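You operate a simulated robot arm through the tools that you are given. There is no shell and no other tool.

You run a simulated robot arm. Do the job below in one go: nothing can be reset, and whatever is moved stays where it is left.

TASK
Cover the orange cup with its lid, then warm it to 60 C.
Fine: press the lid on till it catches; use the heater block; wait for the READY lamp, turn the block off and set the cup on the white mat. Set down upright: what you pick out.

Only the result counts: the job must be done as asked and must still hold three seconds after the hand-in. Knocking over, shifting, dropping, spilling or breaking anything else fails it. Lids that push on must go on centred and level and be pressed home; caps that screw on are set level and turned clockwise until they are tight.

THE ROBOT
A 7-joint arm with a two-finger parallel gripper, fixed in place. Base frame: the origin is on the floor under the middle of its stand, x ahead of it, y to its left, z up; the work surface is at about z = 820. Lengths are in mm, angles in rad, forces in N, time in s.
It reaches about 1372 mm from its shoulder. Its first joint turns from -2.601 to 2.601 rad. Payload 3.43 kg.
Tool frame: the origin (TCP) lies between the finger pads and is the grasp point; the fingertips stand 30 mm ahead of it; z points along the fingers, y is the line along which they close. The gripper opens to 94 mm. The fingers are 28 mm wide and 10 mm thick; the gripper's body (50 by 96 mm) begins 55 mm behind the TCP.
Orientation is that of the tool frame in the base frame, as a unit quaternion [w, x, y, z]. With the fingers straight down and closing along the base's y, the tool's x points along the base's -x, its y along +y and its z along -z.

THE INTERFACE
- The arm moves only by the tool step_arm. Its argument "rows" is a list of rows, each a list of 3 entries, a list of its own where there are three numbers: the shift along the tool's x, y, z in mm, then the turn, a rotation vector about the tool's x, y, z in rad, then the opening, from 0 (shut) to 1 (fully open). In form: [[[tx, ty, tz], [rx, ry, rz], claw], ...]. A call has 1 to 20 rows; each row shifts and turns the commanded pose from where the row before left it, along the tool's axes as they then stand. Each row takes 0.2 s and may step no farther than 50 mm and 0.15 rad from the row before; otherwise, or with a gripper value out of range, the whole call is refused. A pose out of reach is approached as far as the arm can. The call stops where the force on the tool passes 40 N (or 10 N more than at its start, if that is more) or the arm is blocked; 0.2 s more then pass. The fingers move at their own pace (about 45 mm/s each) and stop on an object; they squeeze with about 41 N. The grip force told is the motor's: it shows also when the fingers shut on nothing. Time passes only in rows, and 0.2 s behind the last, so rows that do not move let the fingers close. It gives the time, the measured TCP pose, the force on the tool (base axes), the opening and the grip force at its end, in the units of the frame above (readings bear some noise), with the torque about the TCP (base axes, N m) and any sound that the robot's microphone picked up, and new pictures: "show" is both (left out), scene, wrist or none.
- Cameras (640 x 400 px; columns grow to the right, rows downward): "scene" is fixed at [221.1, -650, 1413.6]; the picture's right is [0.12, -0.99, 0.00], its down [-0.67, -0.08, -0.74] and it looks along [0.73, 0.09, -0.67] (base axes); focal length 300 px, centre (320, 200). "wrist" rides on the gripper at [76, 14, -102] in the tool frame; the picture's right is [-0.18, 0.98, 0.00], its down [-0.75, -0.14, -0.64] and it looks along [-0.63, -0.12, 0.77] (tool axes); focal length 243 px, centre (320, 200). There is no depth. A picture from a camera that has moved, and an enlarged one, comes with that camera's place and axes in the base frame and with its lens.
- enlarge(camera, box): a new picture of the part [left, top, right, bottom] of that camera's present view, enlarged. No time passes.
- hand_in(): hands the job in; it is judged then, once.

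Nothing tells you positions but the pictures and the camera data. Unless the task says otherwise, let go and move clear before handing in.

The tools are called after "Request:" by a JSON object that holds its "op" and its "data". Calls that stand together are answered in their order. step_arm: Moves the arm, as the interface text tells. Its arguments: {"type":"object","properties":{"rows":{"type":"array","items":{"type":"array"}},"show":{"type":"string","enum":["both","scene","wrist","none"]}},"required":["rows"]} The other tools are called the same way: enlarge (camera, box) takes an enlarged picture of a part of a camera's view; hand_in () hands the job in.

At the start:

```text
clock: 0.0
eef_pos: [743.3, -650.5, 1153.5]
tcp_rot: [0.0, 0.001, 1.0, 0.0]
contact_force: [0.6, -0.4, 0.2]
torque: [0.03, -0.03, 0.04]
width: 94.0
gripper_force: 0.1
```

scene: 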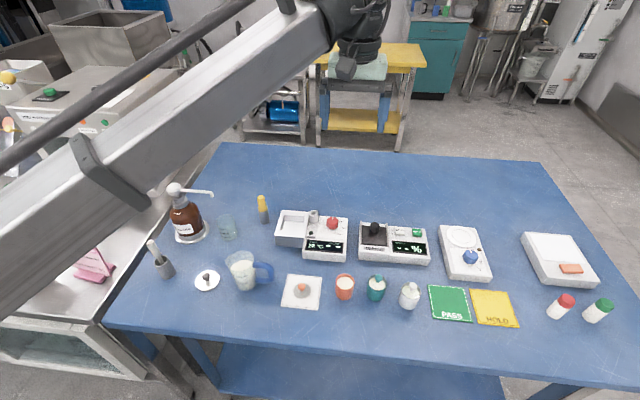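
wrist: 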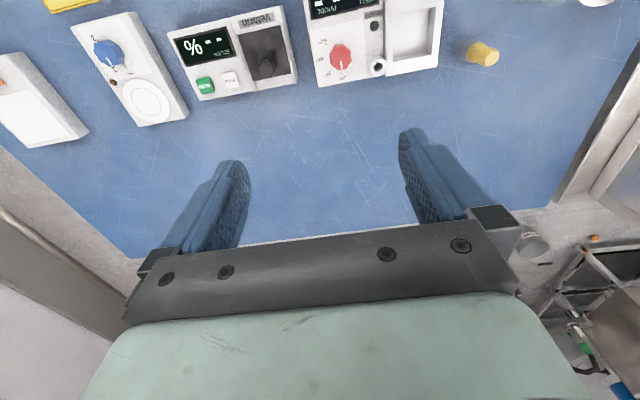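

I see a blue table with an orange cup near (345,287), a white square mat with something orange on it near (302,291), and several devices. First I'll enlarge the views to identify the heater block, the lid and the mat.

Request:
{"op": "enlarge", "data": {"camera": "scene", "box": [260, 200, 440, 320]}}

Request:
{"op": "enlarge", "data": {"camera": "scene", "box": [130, 180, 280, 300]}}

Request:
{"op": "enlarge", "data": {"camera": "scene", "box": [420, 200, 620, 330]}}

Request:
{"op": "enlarge", "data": {"camera": "wrist", "box": [80, 0, 520, 180]}}

```text
3.33 times, centred on (350, 260) of scene
camera zoom: at [221.1, -650.0, 1413.6], right [0.12, -0.99, 0.0], down [-0.67, -0.08, -0.74], along [0.73, 0.09, -0.67], focal length 1000 px, centre (220, 0)
```

zoom: 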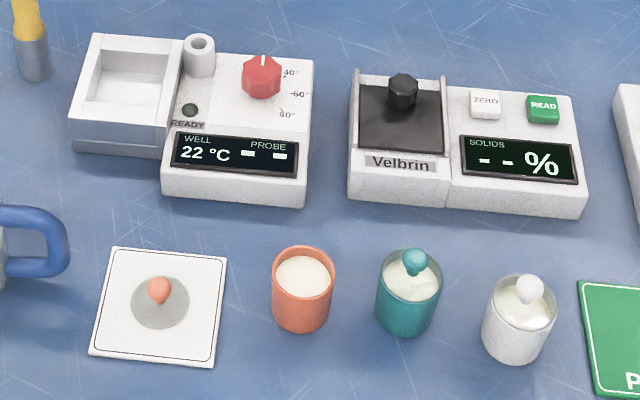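

```text
3.33 times, centred on (205, 240) of scene
camera zoom: at [221.1, -650.0, 1413.6], right [0.12, -0.99, 0.0], down [-0.67, -0.08, -0.74], along [0.73, 0.09, -0.67], focal length 1000 px, centre (703, 67)
```

zoom: 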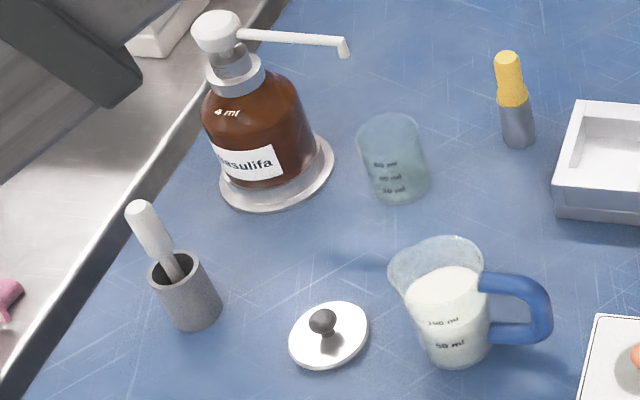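

```text
3.08 times, centred on (520, 265) of scene
camera zoom: at [221.1, -650.0, 1413.6], right [0.12, -0.99, 0.0], down [-0.67, -0.08, -0.74], along [0.73, 0.09, -0.67], focal length 923 px, centre (-295, 0)
```

zoom: 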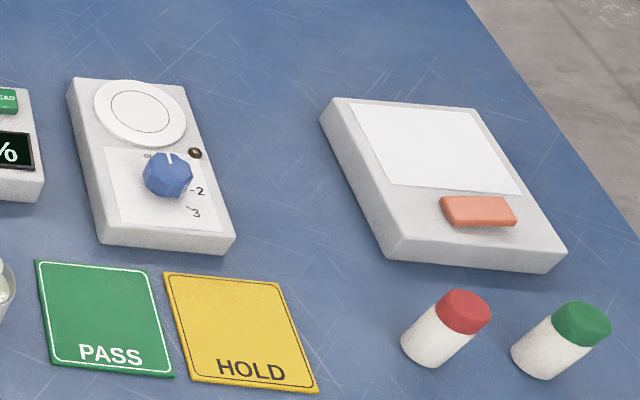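

```text
1.45 times, centred on (300, 90) of wrist
camera zoom: at [667.7, -637.4, 1255.8], right [0.18, 0.98, 0.0], down [0.75, -0.14, 0.64], along [0.63, -0.12, -0.77], focal length 353 px, centre (349, 360)
```

zoom: 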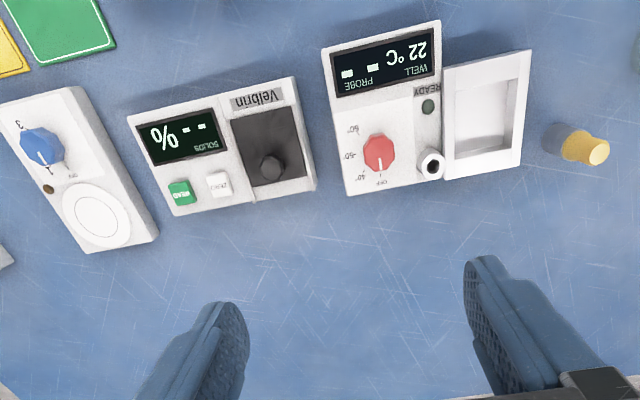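

The orange cup is at about (575, -661), and its lid, a grey disc with an orange knob, lies on the white mat at about (569, -568). The heater block, with a square well and a red dial, is around (720, -570). I'll move the arm back and down to view the heater and lid more closely.

Request:
{"op": "step_arm", "data": {"rows": [[[23, 14, 13], [0, 0, 0], 1], [[23, 14, 13], [0, 0, 0], 1], [[23, 14, 13], [0, 0, 0], 1], [[23, 14, 13], [0, 0, 0], 1], [[23, 14, 13], [0, 0, 0], 1], [[23, 14, 13], [0, 0, 0], 1], [[23, 14, 13], [0, 0, 0], 1], [[23, 13, 12], [0, 0, 0], 0.6], [[0, 0, 0], [0, 0, 0], 0.6]]}}

```text
clock: 2.0
eef_pos: [558.5, -540.5, 1051.4]
tcp_rot: [0.001, 0.001, 1.0, 0.0]
contact_force: [-0.3, -0.3, -0.7]
torque: [0.03, -0.01, -0.01]
width: 56.2
gripper_force: 0.1
camera wrist: at [483.0, -526.1, 1153.1], right [0.18, 0.98, 0.0], down [0.75, -0.14, 0.64], along [0.63, -0.12, -0.77], focal length 243 px, centre (320, 200)
```

scene: 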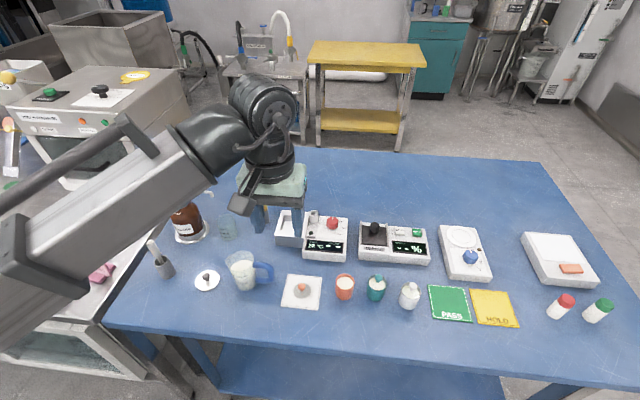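
wrist: 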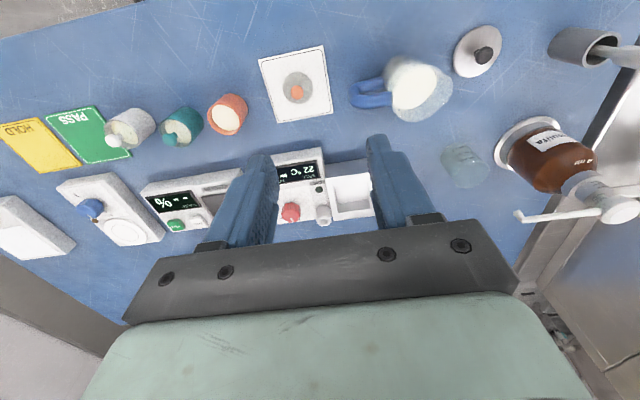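

Request:
{"op": "enlarge", "data": {"camera": "wrist", "box": [200, 30, 360, 140]}}

Request:
{"op": "enlarge", "data": {"camera": "wrist", "box": [250, 130, 410, 240]}}

Request:
{"op": "enlarge", "data": {"camera": "scene", "box": [260, 200, 360, 262]}}

```text
3.64 times, centred on (280, 85) of wrist
camera zoom: at [483.0, -526.1, 1153.1], right [0.18, 0.98, 0.0], down [0.75, -0.14, 0.64], along [0.63, -0.12, -0.77], focal length 882 px, centre (466, 618)
```

zoom: 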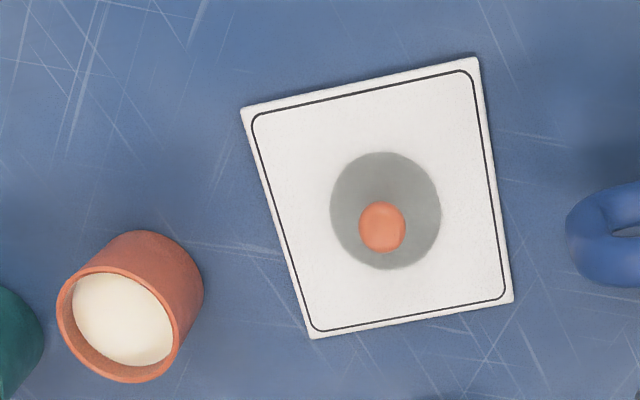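

```text
3.64 times, centred on (330, 185) of wrist
camera zoom: at [483.0, -526.1, 1153.1], right [0.18, 0.98, 0.0], down [0.75, -0.14, 0.64], along [0.63, -0.12, -0.77], focal length 882 px, centre (284, 254)
```

zoom: 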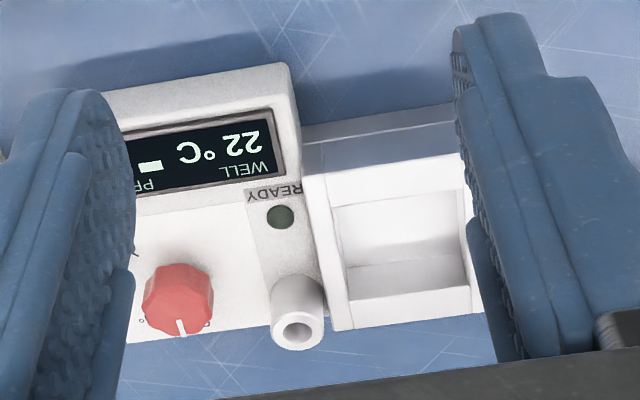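

```text
6.40 times, centred on (310, 231) of scene
camera zoom: at [221.1, -650.0, 1413.6], right [0.12, -0.99, 0.0], down [-0.67, -0.08, -0.74], along [0.73, 0.09, -0.67], focal length 1920 px, centre (384, 2)
```

zoom: 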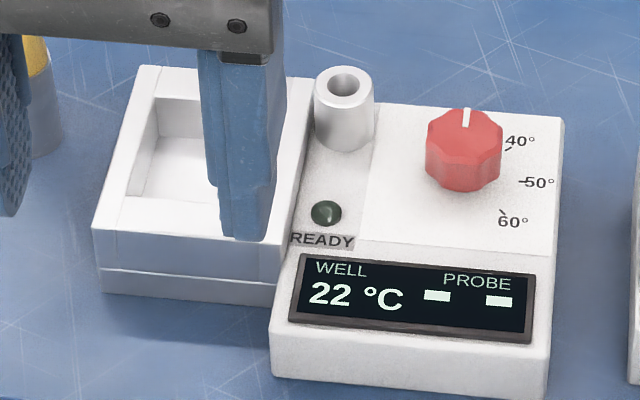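

The pictures put the lid at about (566.5, -569.5) and confirm the heater layout: the dial pointer is at OFF, with 60° about 135° clockwise from it. Next I'll go above the lid and check the alignment before gripping its knob.

Request:
{"op": "step_arm", "data": {"rows": [[[-2, -7.25, 20], [0, 0, 0], 0.43], [[-2, -7.25, 30], [0, 0, 0], 0.43], [[-2, -7.25, 30], [0, 0, 0], 0.43], [[-2, -7.25, 30], [0, 0, 0], 0.43], [[0, 0, 11], [0, 0, 0], 0.43], [[0, 0, 0], [0, 0, 0], 0.43]]}}

```text
clock: 3.4
eef_pos: [566.7, -569.4, 930.0]
tcp_rot: [0.0, 0.0, 1.0, -0.001]
contact_force: [-0.6, -1.0, -0.5]
torque: [0.03, -0.01, -0.02]
width: 40.6
gripper_force: 0.1
camera wrist: at [491.4, -555.3, 1032.3], right [0.18, 0.98, 0.0], down [0.75, -0.14, 0.64], along [0.63, -0.12, -0.77], focal length 243 px, centre (320, 200)
```

scene: 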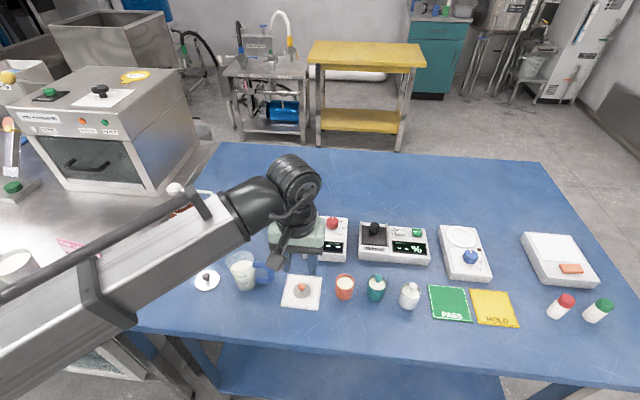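
wrist: 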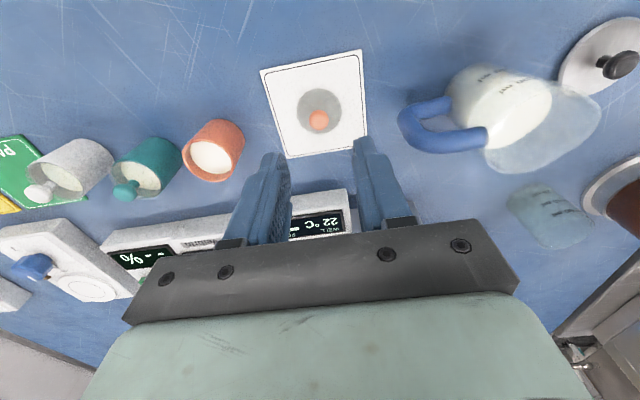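

The gripper is at z = 930 above the lid, and the knob sits close to the finger midline. I'll zoom in to check the centring.

Request:
{"op": "enlarge", "data": {"camera": "wrist", "box": [240, 50, 400, 150]}}

Request:
{"op": "enlarge", "data": {"camera": "scene", "box": [260, 230, 360, 310]}}

```text
4.00 times, centred on (320, 100) of wrist
camera zoom: at [491.4, -555.3, 1032.3], right [0.18, 0.98, 0.0], down [0.75, -0.14, 0.64], along [0.63, -0.12, -0.77], focal length 970 px, centre (320, 600)
```

zoom: 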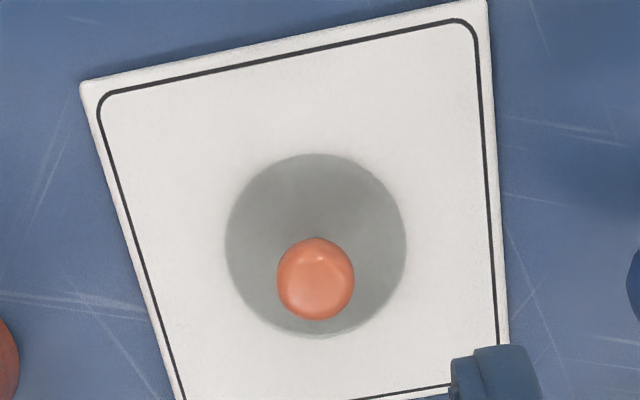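

```text
5.00 times, centred on (310, 270) of scene
camera zoom: at [221.1, -650.0, 1413.6], right [0.12, -0.99, 0.0], down [-0.67, -0.08, -0.74], along [0.73, 0.09, -0.67], focal length 1500 px, centre (370, -150)
```

zoom: 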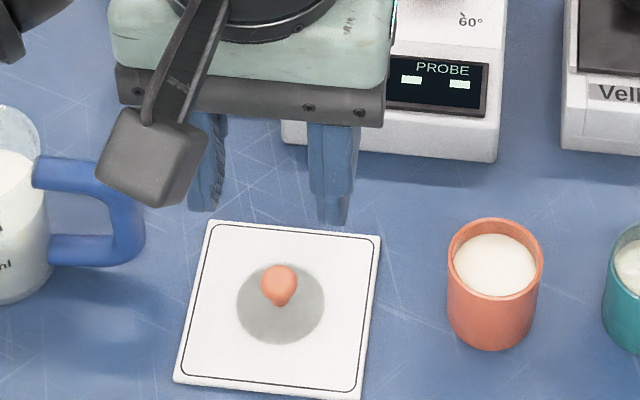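

The knob is centred between the fingers, with the lid at about (565.5, -569.6). I'll lower to about z = 861 with the fingers open and look before closing.

Request:
{"op": "step_arm", "data": {"rows": [[[1.2, -0.2, 20], [0, 0, 0], 0.43], [[0, 0, 20], [0, 0, 0], 0.43], [[0, 0, 15], [0, 0, 0], 0.43], [[0, 0, 10], [0, 0, 0], 0.43], [[0, 0, 4], [0, 0, 0], 0.43], [[0, 0, 0], [0, 0, 0], 0.43]]}}

Request:
{"op": "enlarge", "data": {"camera": "wrist", "box": [240, 80, 400, 180]}}

Request:
{"op": "enlarge", "data": {"camera": "scene", "box": [260, 230, 360, 310]}}

```text
clock: 4.8
eef_pos: [565.7, -569.8, 860.7]
tcp_rot: [0.001, 0.0, 1.0, 0.0]
contact_force: [0.2, -0.2, 0.5]
torque: [-0.01, 0.02, 0.01]
width: 40.4
gripper_force: 0.0
camera wrist: at [490.7, -555.5, 962.7], right [0.18, 0.98, 0.0], down [0.75, -0.14, 0.64], along [0.63, -0.12, -0.77], focal length 243 px, centre (320, 200)
```

scene: 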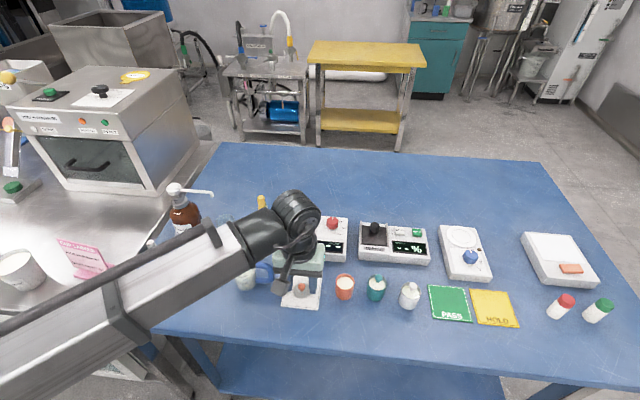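
wrist: 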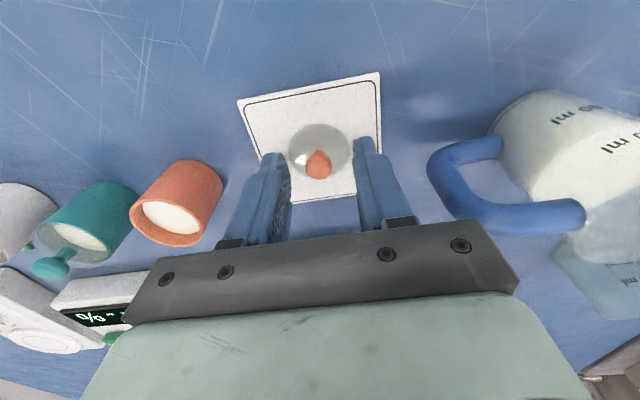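

```text
4.00 times, centred on (320, 130) of wrist
camera zoom: at [490.7, -555.5, 962.7], right [0.18, 0.98, 0.0], down [0.75, -0.14, 0.64], along [0.63, -0.12, -0.77], focal length 970 px, centre (320, 480)
```

zoom: 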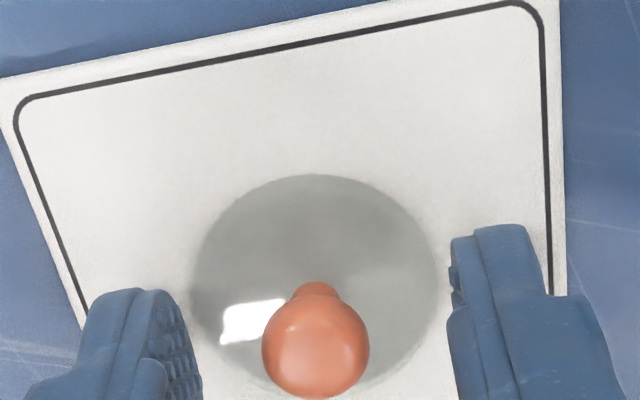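

```text
5.00 times, centred on (310, 270) of scene
camera zoom: at [221.1, -650.0, 1413.6], right [0.12, -0.99, 0.0], down [-0.67, -0.08, -0.74], along [0.73, 0.09, -0.67], focal length 1500 px, centre (370, -150)
```

zoom: 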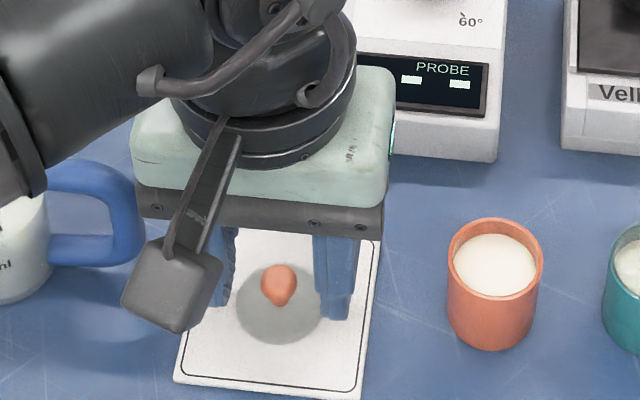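

The knob is centred between the finger pads, with the tips just above the disc. I'll close on the knob and lift slightly.

Request:
{"op": "step_arm", "data": {"rows": [[[0.5, 0, 0], [0, 0, 0], 0.0], [[0, 0, 0], [0, 0, 0], 0.0], [[0, 0, 0], [0, 0, 0], 0.0], [[0, 0, 0], [0, 0, 0], 0.0]], "show": "wrist"}}

```text
clock: 5.8
eef_pos: [565.1, -570.7, 861.3]
tcp_rot: [-0.001, 0.0, 1.0, 0.0]
contact_force: [0.4, -0.2, 0.2]
torque: [0.0, -0.01, 0.02]
width: 10.3
gripper_force: 40.9
camera wrist: at [490.1, -555.4, 962.9], right [0.18, 0.98, 0.0], down [0.75, -0.14, 0.64], along [0.63, -0.12, -0.77], focal length 243 px, centre (320, 200)
```

wrist: 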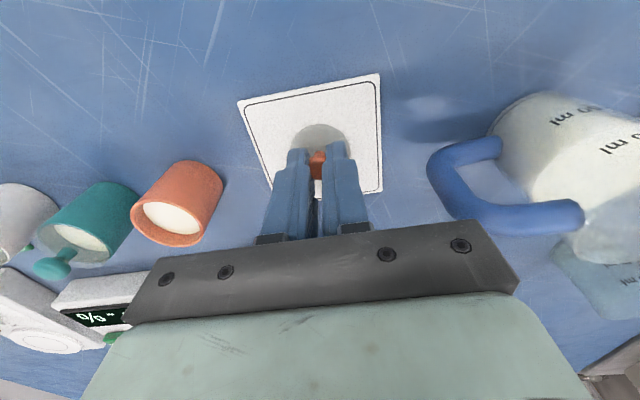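

Request:
{"op": "enlarge", "data": {"camera": "wrist", "box": [270, 110, 370, 180]}}

Request:
{"op": "enlarge", "data": {"camera": "scene", "box": [270, 250, 340, 310]}}

```text
5.71 times, centred on (320, 145) of wrist
camera zoom: at [490.1, -555.4, 962.9], right [0.18, 0.98, 0.0], down [0.75, -0.14, 0.64], along [0.63, -0.12, -0.77], focal length 1386 px, centre (320, 514)
```

zoom: 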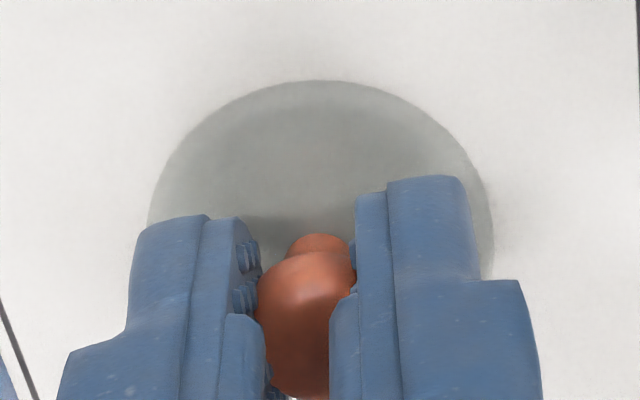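

```text
6.67 times, centred on (305, 280) of scene
camera zoom: at [221.1, -650.0, 1413.6], right [0.12, -0.99, 0.0], down [-0.67, -0.08, -0.74], along [0.73, 0.09, -0.67], focal length 2000 px, centre (420, -333)
```

zoom: 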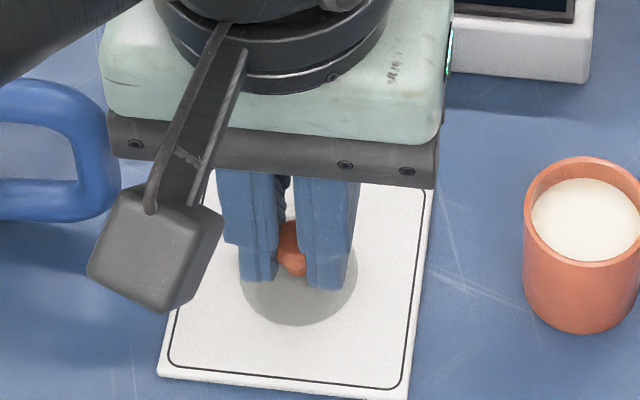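

The knob is held at a width of 10.3 mm with 41 N of grip. I'll lift straight up and check that the lid comes level.

Request:
{"op": "step_arm", "data": {"rows": [[[0, 0, -5], [0, 0, 0], 0.0], [[0, 0, -15], [0, 0, 0], 0.0], [[0, 0, -25], [0, 0, 0], 0.0], [[0, 0, -25], [0, 0, 0], 0.0], [[0, 0, -15], [0, 0, 0], 0.0], [[0, 0, 0], [0, 0, 0], 0.0]]}}

Request:
{"op": "enlarge", "data": {"camera": "wrist", "box": [270, 110, 370, 180]}}

Request:
{"op": "enlarge", "data": {"camera": "scene", "box": [260, 230, 360, 310]}}

Request:
{"op": "enlarge", "data": {"camera": "wrist", "box": [120, 80, 280, 200]}}

```text
clock: 7.2
eef_pos: [564.8, -568.9, 946.4]
tcp_rot: [-0.001, 0.0, 1.0, 0.0]
contact_force: [0.3, -0.1, -1.0]
torque: [0.02, 0.02, 0.03]
width: 9.7
gripper_force: 41.0
camera wrist: at [490.0, -555.0, 1048.1], right [0.18, 0.98, 0.0], down [0.75, -0.14, 0.64], along [0.63, -0.12, -0.77], focal length 243 px, centre (320, 200)
```

scene: 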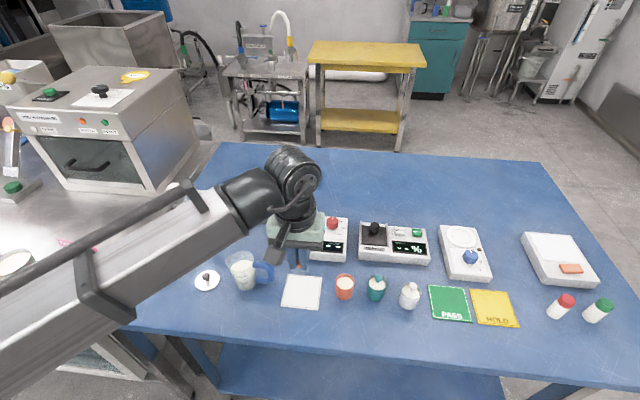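
wrist: 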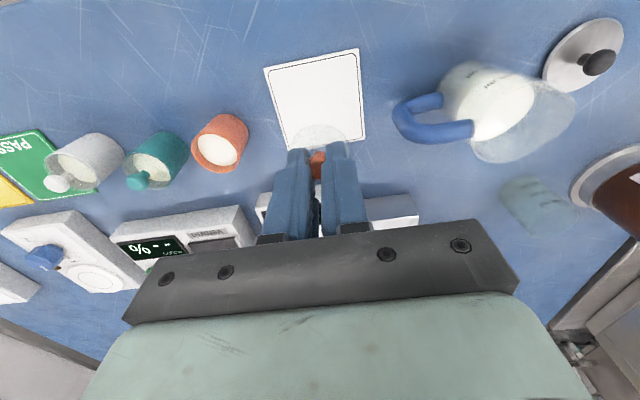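

```text
5.71 times, centred on (320, 145) of wrist
camera zoom: at [490.0, -555.0, 1048.1], right [0.18, 0.98, 0.0], down [0.75, -0.14, 0.64], along [0.63, -0.12, -0.77], focal length 1386 px, centre (320, 514)
```

zoom: 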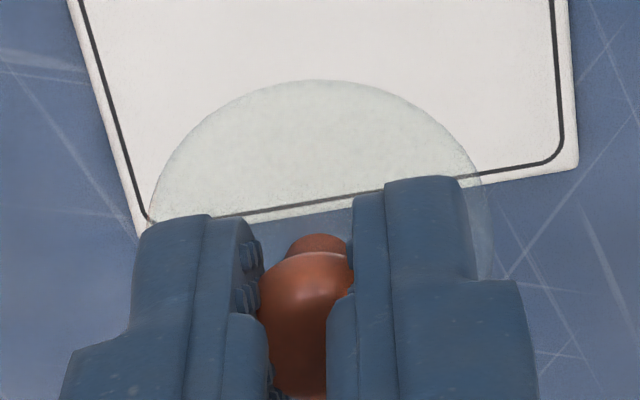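

```text
5.00 times, centred on (310, 270) of scene
camera zoom: at [221.1, -650.0, 1413.6], right [0.12, -0.99, 0.0], down [-0.67, -0.08, -0.74], along [0.73, 0.09, -0.67], focal length 1500 px, centre (370, -150)
```

zoom: 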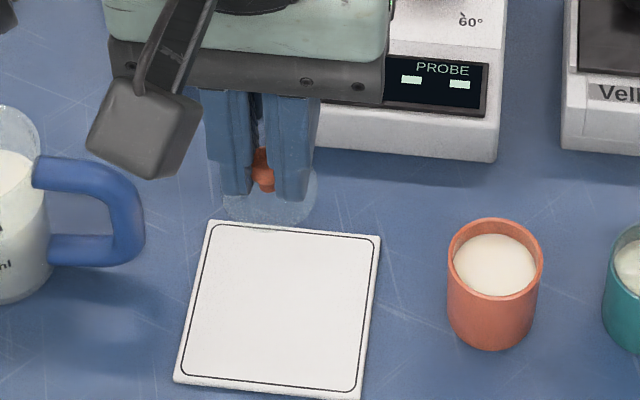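

```text
3.33 times, centred on (200, 140) of wrist
camera zoom: at [490.0, -555.0, 1048.1], right [0.18, 0.98, 0.0], down [0.75, -0.14, 0.64], along [0.63, -0.12, -0.77], focal length 809 px, centre (720, 400)
```

zoom: 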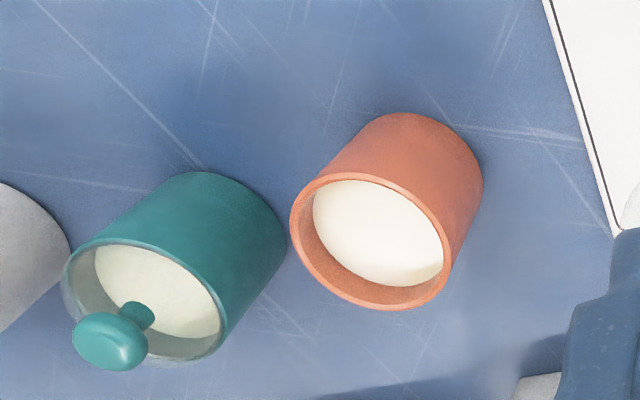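

The lid is held level and centred on the TCP to within about 1 mm, and the mat is clear. I'll move above the orange cup, near (572, -659), and measure its centre from there.

Request:
{"op": "step_arm", "data": {"rows": [[[0, -10, -10], [0, 0, 0], 0.0], [[-2, -25, -5], [0, 0, 0], 0.0], [[-3, -25, 0], [0, 0, 0], 0.0], [[-2, -20, 0], [0, 0, 0], 0.0], [[0, -9, 0], [0, 0, 0], 0.0], [[0, 0, 0], [0, 0, 0], 0.0]]}}

Request:
{"op": "enlarge", "data": {"camera": "wrist", "box": [240, 60, 400, 180]}}

Request:
{"op": "enlarge", "data": {"camera": "scene", "box": [290, 230, 410, 310]}}

```text
clock: 8.6
eef_pos: [572.3, -658.5, 960.9]
tcp_rot: [0.0, -0.001, 1.0, -0.001]
contact_force: [0.6, 0.0, 0.2]
torque: [0.01, -0.02, -0.02]
width: 9.7
gripper_force: 41.3
camera wrist: at [497.0, -644.8, 1062.9], right [0.18, 0.98, 0.0], down [0.75, -0.14, 0.64], along [0.63, -0.12, -0.77], focal length 243 px, centre (320, 200)
```

scene: 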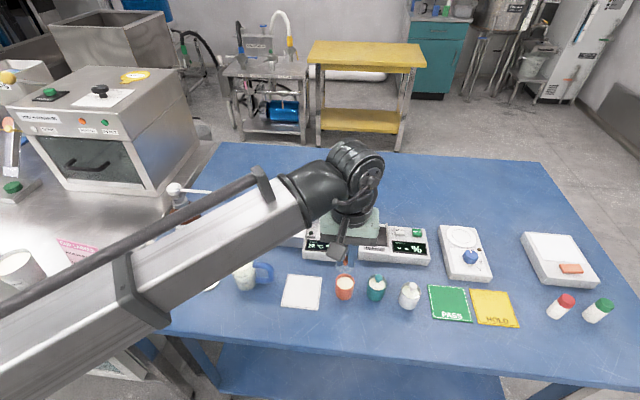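
wrist: 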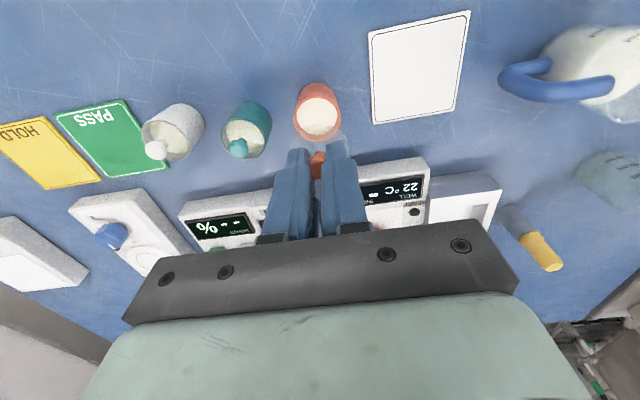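

```text
3.33 times, centred on (320, 120) of wrist
camera zoom: at [497.0, -644.8, 1062.9], right [0.18, 0.98, 0.0], down [0.75, -0.14, 0.64], along [0.63, -0.12, -0.77], focal length 809 px, centre (320, 467)
```

zoom: 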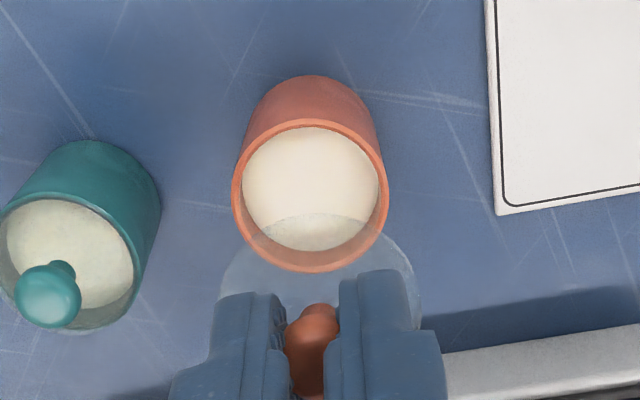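

```text
5.00 times, centred on (350, 270) of scene
camera zoom: at [221.1, -650.0, 1413.6], right [0.12, -0.99, 0.0], down [-0.67, -0.08, -0.74], along [0.73, 0.09, -0.67], focal length 1500 px, centre (170, -150)
```

zoom: 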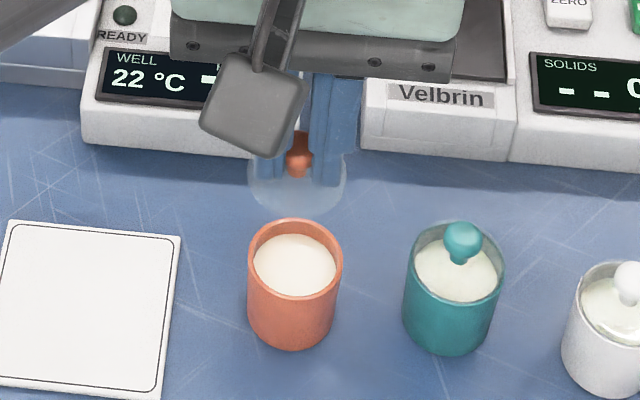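

The cup is shorter than I first judged: the rim is at z ≈ 859 and its centre at about (575, -661.7). I'll shift over it, lower the lid to roughly 18 mm above the rim, and re-check.

Request:
{"op": "step_arm", "data": {"rows": [[[-2, -2, 10], [0, 0, 0], 0.0], [[-1.6, -1.2, 15], [0, 0, 0], 0.0], [[0, 0, 15], [0, 0, 0], 0.0], [[0, 0, 6], [0, 0, 0], 0.0], [[0, 0, 0], [0, 0, 0], 0.0]]}}

Request:
{"op": "enlarge", "data": {"camera": "wrist", "box": [250, 90, 390, 190]}}

Request:
{"op": "enlarge", "data": {"camera": "scene", "box": [300, 230, 400, 310]}}

```text
clock: 9.8
eef_pos: [575.9, -662.5, 914.6]
tcp_rot: [0.0, 0.0, 1.0, -0.001]
contact_force: [-0.5, 0.0, -0.4]
torque: [0.0, 0.04, 0.04]
width: 9.8
gripper_force: 41.0
camera wrist: at [500.5, -647.7, 1016.5], right [0.18, 0.98, 0.0], down [0.75, -0.14, 0.64], along [0.63, -0.12, -0.77], focal length 243 px, centre (320, 200)
```

scene: 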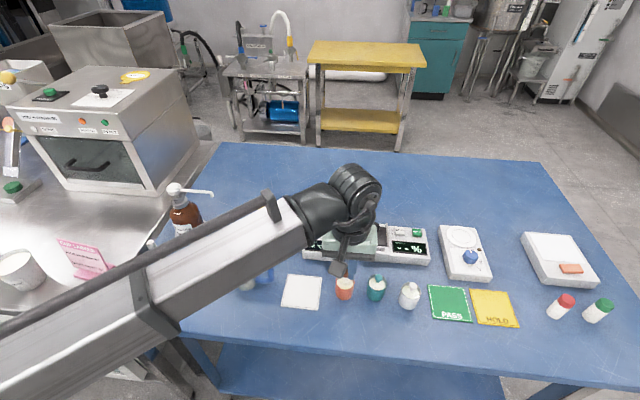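
wrist: 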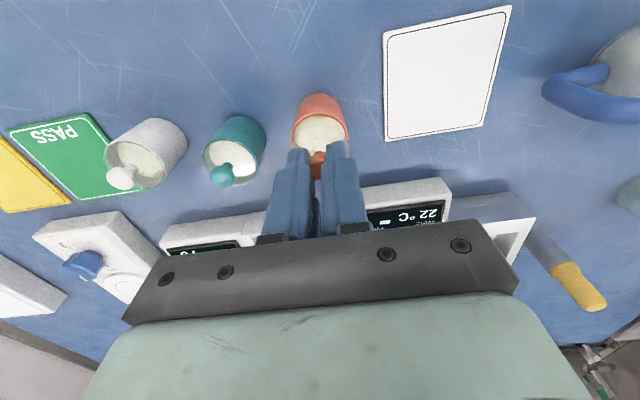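

```text
4.00 times, centred on (320, 140) of wrist
camera zoom: at [500.5, -647.7, 1016.5], right [0.18, 0.98, 0.0], down [0.75, -0.14, 0.64], along [0.63, -0.12, -0.77], focal length 970 px, centre (320, 440)
```

zoom: 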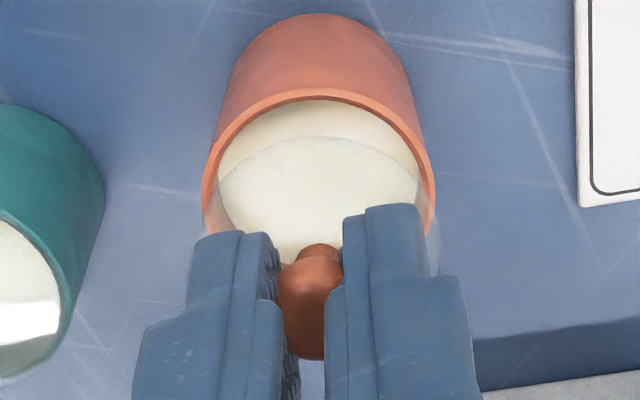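

```text
5.00 times, centred on (350, 270) of scene
camera zoom: at [221.1, -650.0, 1413.6], right [0.12, -0.99, 0.0], down [-0.67, -0.08, -0.74], along [0.73, 0.09, -0.67], focal length 1500 px, centre (170, -150)
```

zoom: 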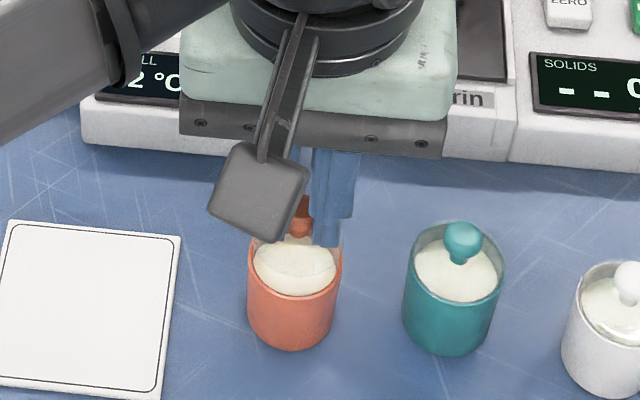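

The lid and rim are aligned to within about 0.5 mm in the wrist view. I'll lower another 11 mm and check again before contact.

Request:
{"op": "step_arm", "data": {"rows": [[[0, 0, 4], [0, 0, 0], 0.0], [[0, 0, 4], [0, 0, 0], 0.0], [[0, 0, 3], [0, 0, 0], 0.0], [[0, 0, 0], [0, 0, 0], 0.0]], "show": "wrist"}}

Request:
{"op": "enlarge", "data": {"camera": "wrist", "box": [250, 90, 390, 190]}}

Request:
{"op": "enlarge", "data": {"camera": "scene", "box": [310, 260, 380, 305]}}

```text
clock: 10.8
eef_pos: [576.7, -661.4, 904.0]
tcp_rot: [-0.001, 0.0, 1.0, 0.0]
contact_force: [-1.2, 0.5, 0.3]
torque: [-0.05, -0.02, -0.06]
width: 9.8
gripper_force: 40.9
camera wrist: at [501.0, -647.8, 1005.7], right [0.18, 0.98, 0.0], down [0.75, -0.14, 0.64], along [0.63, -0.12, -0.77], focal length 243 px, centre (320, 200)
```

wrist: 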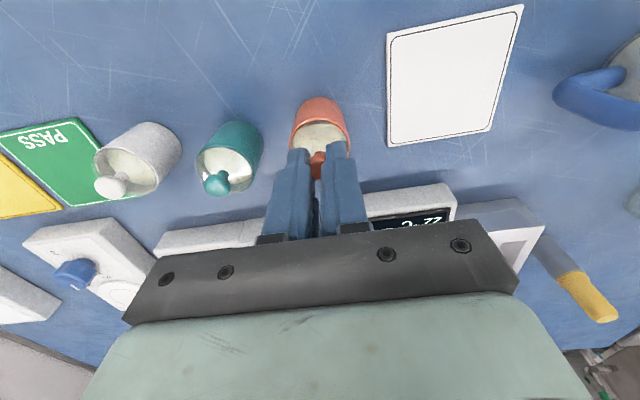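

```text
4.00 times, centred on (320, 140) of wrist
camera zoom: at [501.0, -647.8, 1005.7], right [0.18, 0.98, 0.0], down [0.75, -0.14, 0.64], along [0.63, -0.12, -0.77], focal length 970 px, centre (320, 440)
```

zoom: 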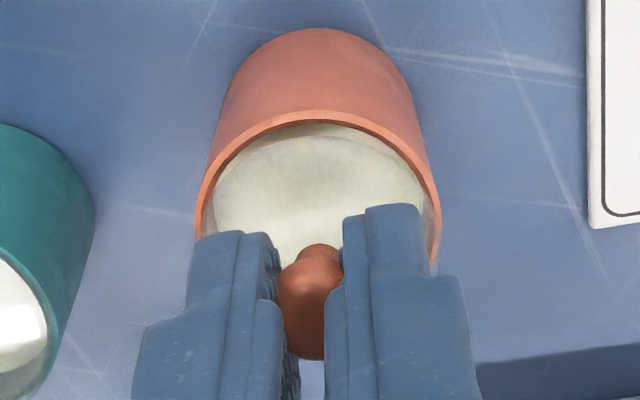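

```text
8.89 times, centred on (345, 282) of scene
camera zoom: at [221.1, -650.0, 1413.6], right [0.12, -0.99, 0.0], down [-0.67, -0.08, -0.74], along [0.73, 0.09, -0.67], focal length 2667 px, centre (98, -533)
```

zoom: 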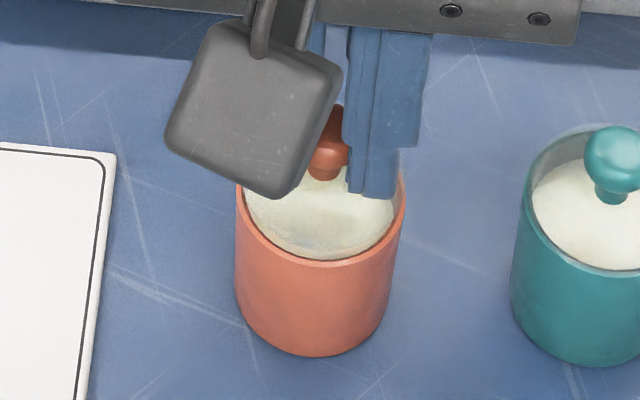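

Lid and rim remain concentric. Now I'll lower slowly to first contact and watch the force.

Request:
{"op": "step_arm", "data": {"rows": [[[0, 0, 1.5], [0, 0, 0], 0.0], [[0, 0, 1.5], [0, 0, 0], 0.0], [[0, 0, 1.5], [0, 0, 0], 0.0], [[0, 0, 1], [0, 0, 0], 0.0]], "show": "wrist"}}

Request:
{"op": "enlarge", "data": {"camera": "wrist", "box": [250, 90, 390, 190]}}

Request:
{"op": "enlarge", "data": {"camera": "scene", "box": [310, 260, 380, 305]}}

```text
clock: 11.8
eef_pos: [575.9, -661.1, 900.1]
tcp_rot: [0.001, 0.001, 1.0, -0.001]
contact_force: [-3.0, -0.9, 35.2]
torque: [-0.03, 0.09, 0.03]
width: 9.7
gripper_force: 41.4
heard: snap
camera wrist: at [500.1, -647.2, 1002.6], right [0.18, 0.98, 0.0], down [0.75, -0.14, 0.64], along [0.63, -0.12, -0.77], focal length 243 px, centre (320, 200)
```

wrist: 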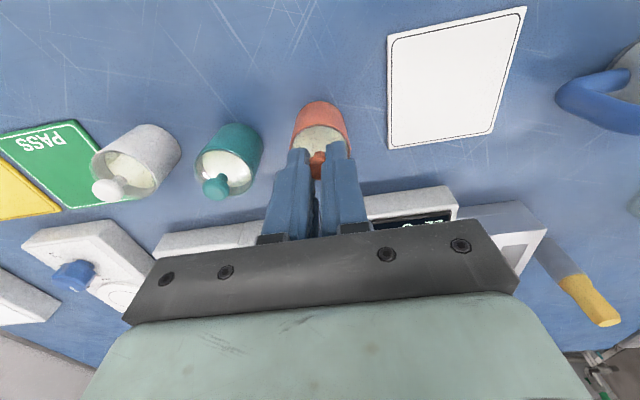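

```text
4.00 times, centred on (320, 140) of wrist
camera zoom: at [500.1, -647.2, 1002.6], right [0.18, 0.98, 0.0], down [0.75, -0.14, 0.64], along [0.63, -0.12, -0.77], focal length 970 px, centre (320, 440)
```

zoom: 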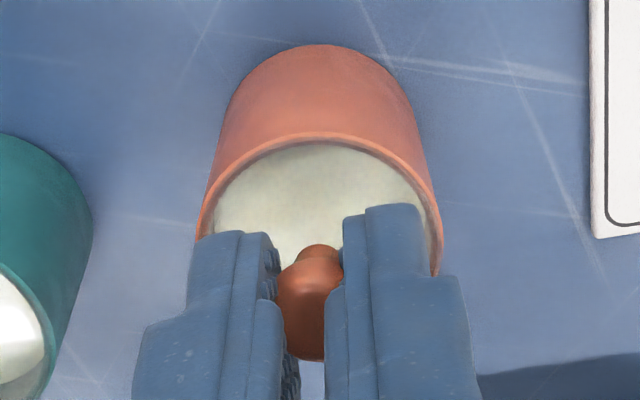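

```text
8.89 times, centred on (345, 282) of scene
camera zoom: at [221.1, -650.0, 1413.6], right [0.12, -0.99, 0.0], down [-0.67, -0.08, -0.74], along [0.73, 0.09, -0.67], focal length 2667 px, centre (98, -533)
```

zoom: 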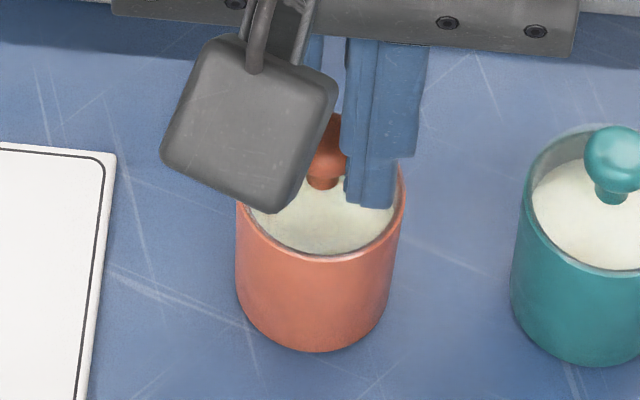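

A "snap" was heard and the force rose to 35 N, so the lid has caught and bottomed. I'll relieve the pressure and try a tiny lift by the knob to see whether the cup comes along securely.

Request:
{"op": "step_arm", "data": {"rows": [[[0, 0, -1], [0, 0, 0], 0.0], [[0, 0, -1], [0, 0, 0], 0.0], [[0, 0, 0], [0, 0, 0], 0.0]], "show": "none"}}

Request:
{"op": "step_arm", "data": {"rows": [[[0, 0, -1], [0, 0, 0], 0.0], [[0, 0, -1], [0, 0, 0], 0.0], [[0, 0, -1], [0, 0, 0], 0.0], [[0, 0, 0], [0, 0, 0], 0.0], [[0, 0, 0], [0, 0, 0], 0.0]], "show": "wrist"}}

Request:
{"op": "enlarge", "data": {"camera": "scene", "box": [310, 260, 380, 305]}}

Request:
{"op": "enlarge", "data": {"camera": "wrist", "box": [250, 90, 390, 190]}}

```text
clock: 12.6
eef_pos: [575.0, -662.4, 899.9]
tcp_rot: [-0.001, 0.0, 1.0, 0.0]
contact_force: [-1.2, -1.1, 14.8]
torque: [-0.01, -0.07, -0.01]
width: 9.6
gripper_force: 41.2
```

```text
clock: 13.8
eef_pos: [576.7, -661.5, 903.6]
tcp_rot: [-0.001, 0.0, 1.0, 0.0]
contact_force: [-0.3, 0.1, -0.7]
torque: [0.0, -0.03, 0.02]
width: 9.5
gripper_force: 40.5
camera wrist: at [500.5, -647.8, 1005.6], right [0.18, 0.98, 0.0], down [0.75, -0.14, 0.64], along [0.63, -0.12, -0.77], focal length 243 px, centre (320, 200)
```

wrist: 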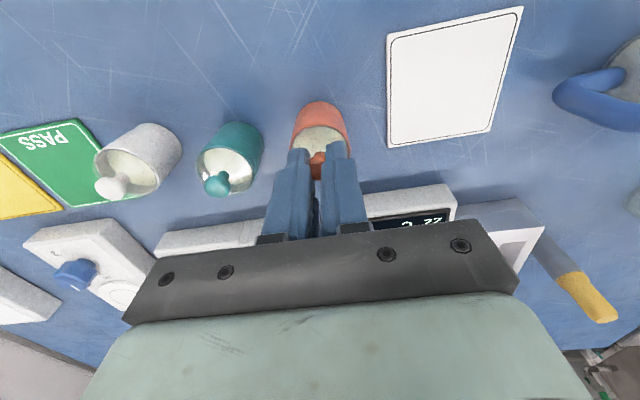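

```text
8.89 times, centred on (345, 282) of scene
camera zoom: at [221.1, -650.0, 1413.6], right [0.12, -0.99, 0.0], down [-0.67, -0.08, -0.74], along [0.73, 0.09, -0.67], focal length 2667 px, centre (98, -533)
```

zoom: 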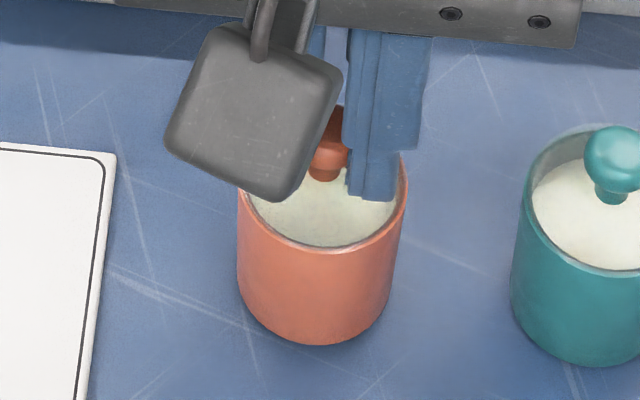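

```text
4.00 times, centred on (320, 140) of wrist
camera zoom: at [500.5, -647.8, 1005.6], right [0.18, 0.98, 0.0], down [0.75, -0.14, 0.64], along [0.63, -0.12, -0.77], focal length 970 px, centre (320, 440)
```

zoom: 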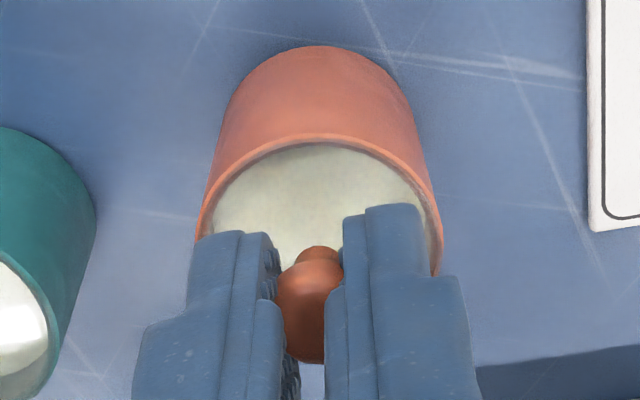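

The cup rises with the lid, level, and the reading shows only its small weight, so carrying it by the knob works. I'll lift it high and move near the heater to measure the well and dial.

Request:
{"op": "step_arm", "data": {"rows": [[[0, 0, -10], [0, 0, 0], 0.0], [[0, 0, -20], [0, 0, 0], 0.0], [[0, 0, -25], [0, 0, 0], 0.0], [[0, 0, -25], [0, 0, 0], 0.0], [[-5, 5, -17], [0, 0, 0], 0.0], [[-15, 10, 0], [0, 0, 0], 0.0], [[-20, 12, 0], [0, 0, 0], 0.0], [[-20, 12, 0], [0, 0, 0], 0.0], [[-20, 12, 0], [0, 0, 0], 0.0], [[-20, 12, 0], [0, 0, 0], 0.0], [[-10, 7, 0], [0, 0, 0], 0.0], [[-4, 2, 0], [0, 0, 0], 0.0], [[0, 0, 0], [0, 0, 0], 0.0], [[0, 0, 0], [0, 0, 0], 0.0]]}}

Request:
{"op": "enlarge", "data": {"camera": "wrist", "box": [320, 70, 480, 190]}}

Request:
{"op": "enlarge", "data": {"camera": "scene", "box": [260, 200, 380, 270]}}

Request:
{"op": "enlarge", "data": {"camera": "wrist", "box": [250, 90, 390, 190]}}

```text
clock: 16.8
eef_pos: [689.9, -589.9, 999.2]
tcp_rot: [0.0, 0.0, 1.0, -0.001]
contact_force: [-0.2, -0.5, -0.8]
torque: [0.01, -0.01, 0.0]
width: 9.9
gripper_force: 41.4
camera wrist: at [614.8, -575.6, 1102.1], right [0.18, 0.98, 0.0], down [0.75, -0.14, 0.64], along [0.63, -0.12, -0.77], focal length 243 px, centre (320, 200)
```

scene: 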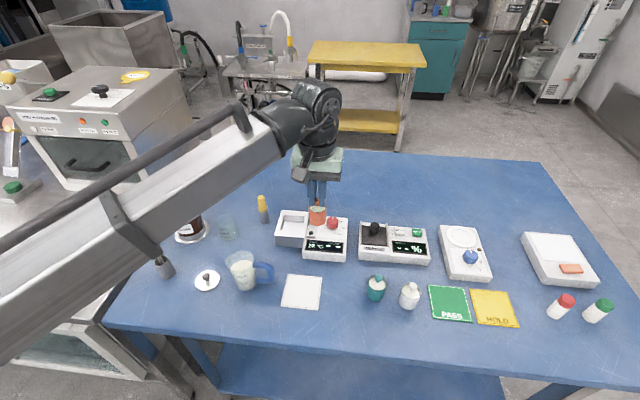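
wrist: 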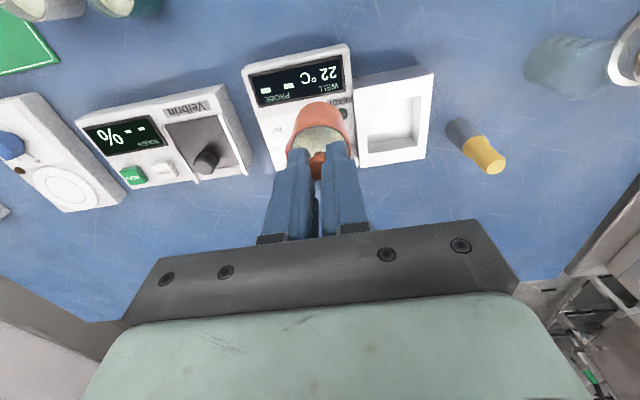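

```text
3.33 times, centred on (400, 130) of wrist
camera zoom: at [614.8, -575.6, 1102.1], right [0.18, 0.98, 0.0], down [0.75, -0.14, 0.64], along [0.63, -0.12, -0.77], focal length 809 px, centre (53, 433)
```

zoom: 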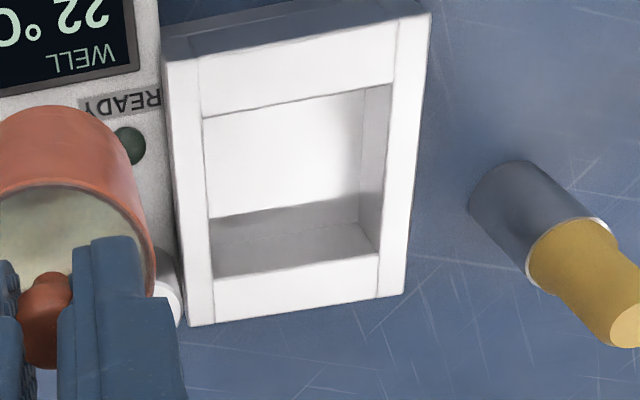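

```text
5.33 times, centred on (320, 235) of scene
camera zoom: at [221.1, -650.0, 1413.6], right [0.12, -0.99, 0.0], down [-0.67, -0.08, -0.74], along [0.73, 0.09, -0.67], focal length 1600 px, centre (320, 13)
```

zoom: 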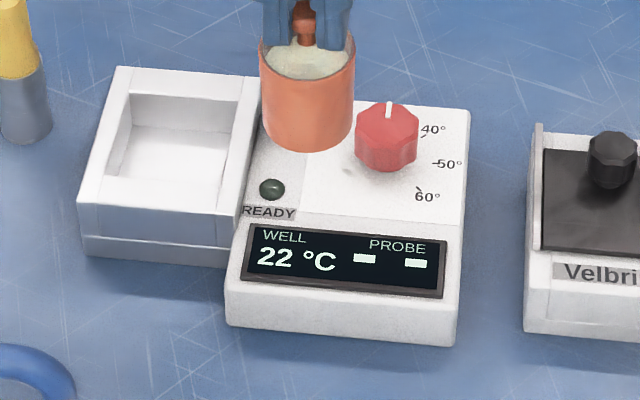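

```text
4.00 times, centred on (320, 140) of wrist
camera zoom: at [614.8, -575.6, 1102.1], right [0.18, 0.98, 0.0], down [0.75, -0.14, 0.64], along [0.63, -0.12, -0.77], focal length 970 px, centre (320, 440)
```

zoom: 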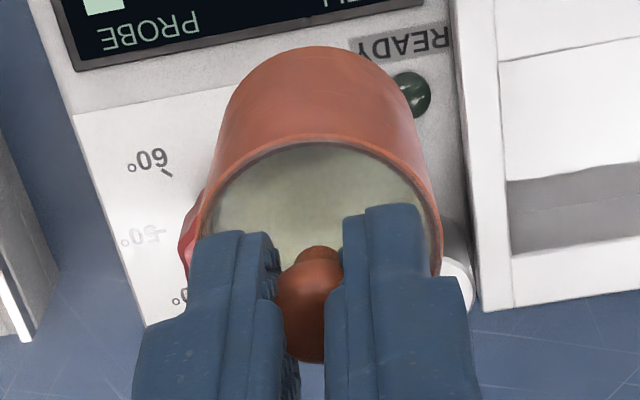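

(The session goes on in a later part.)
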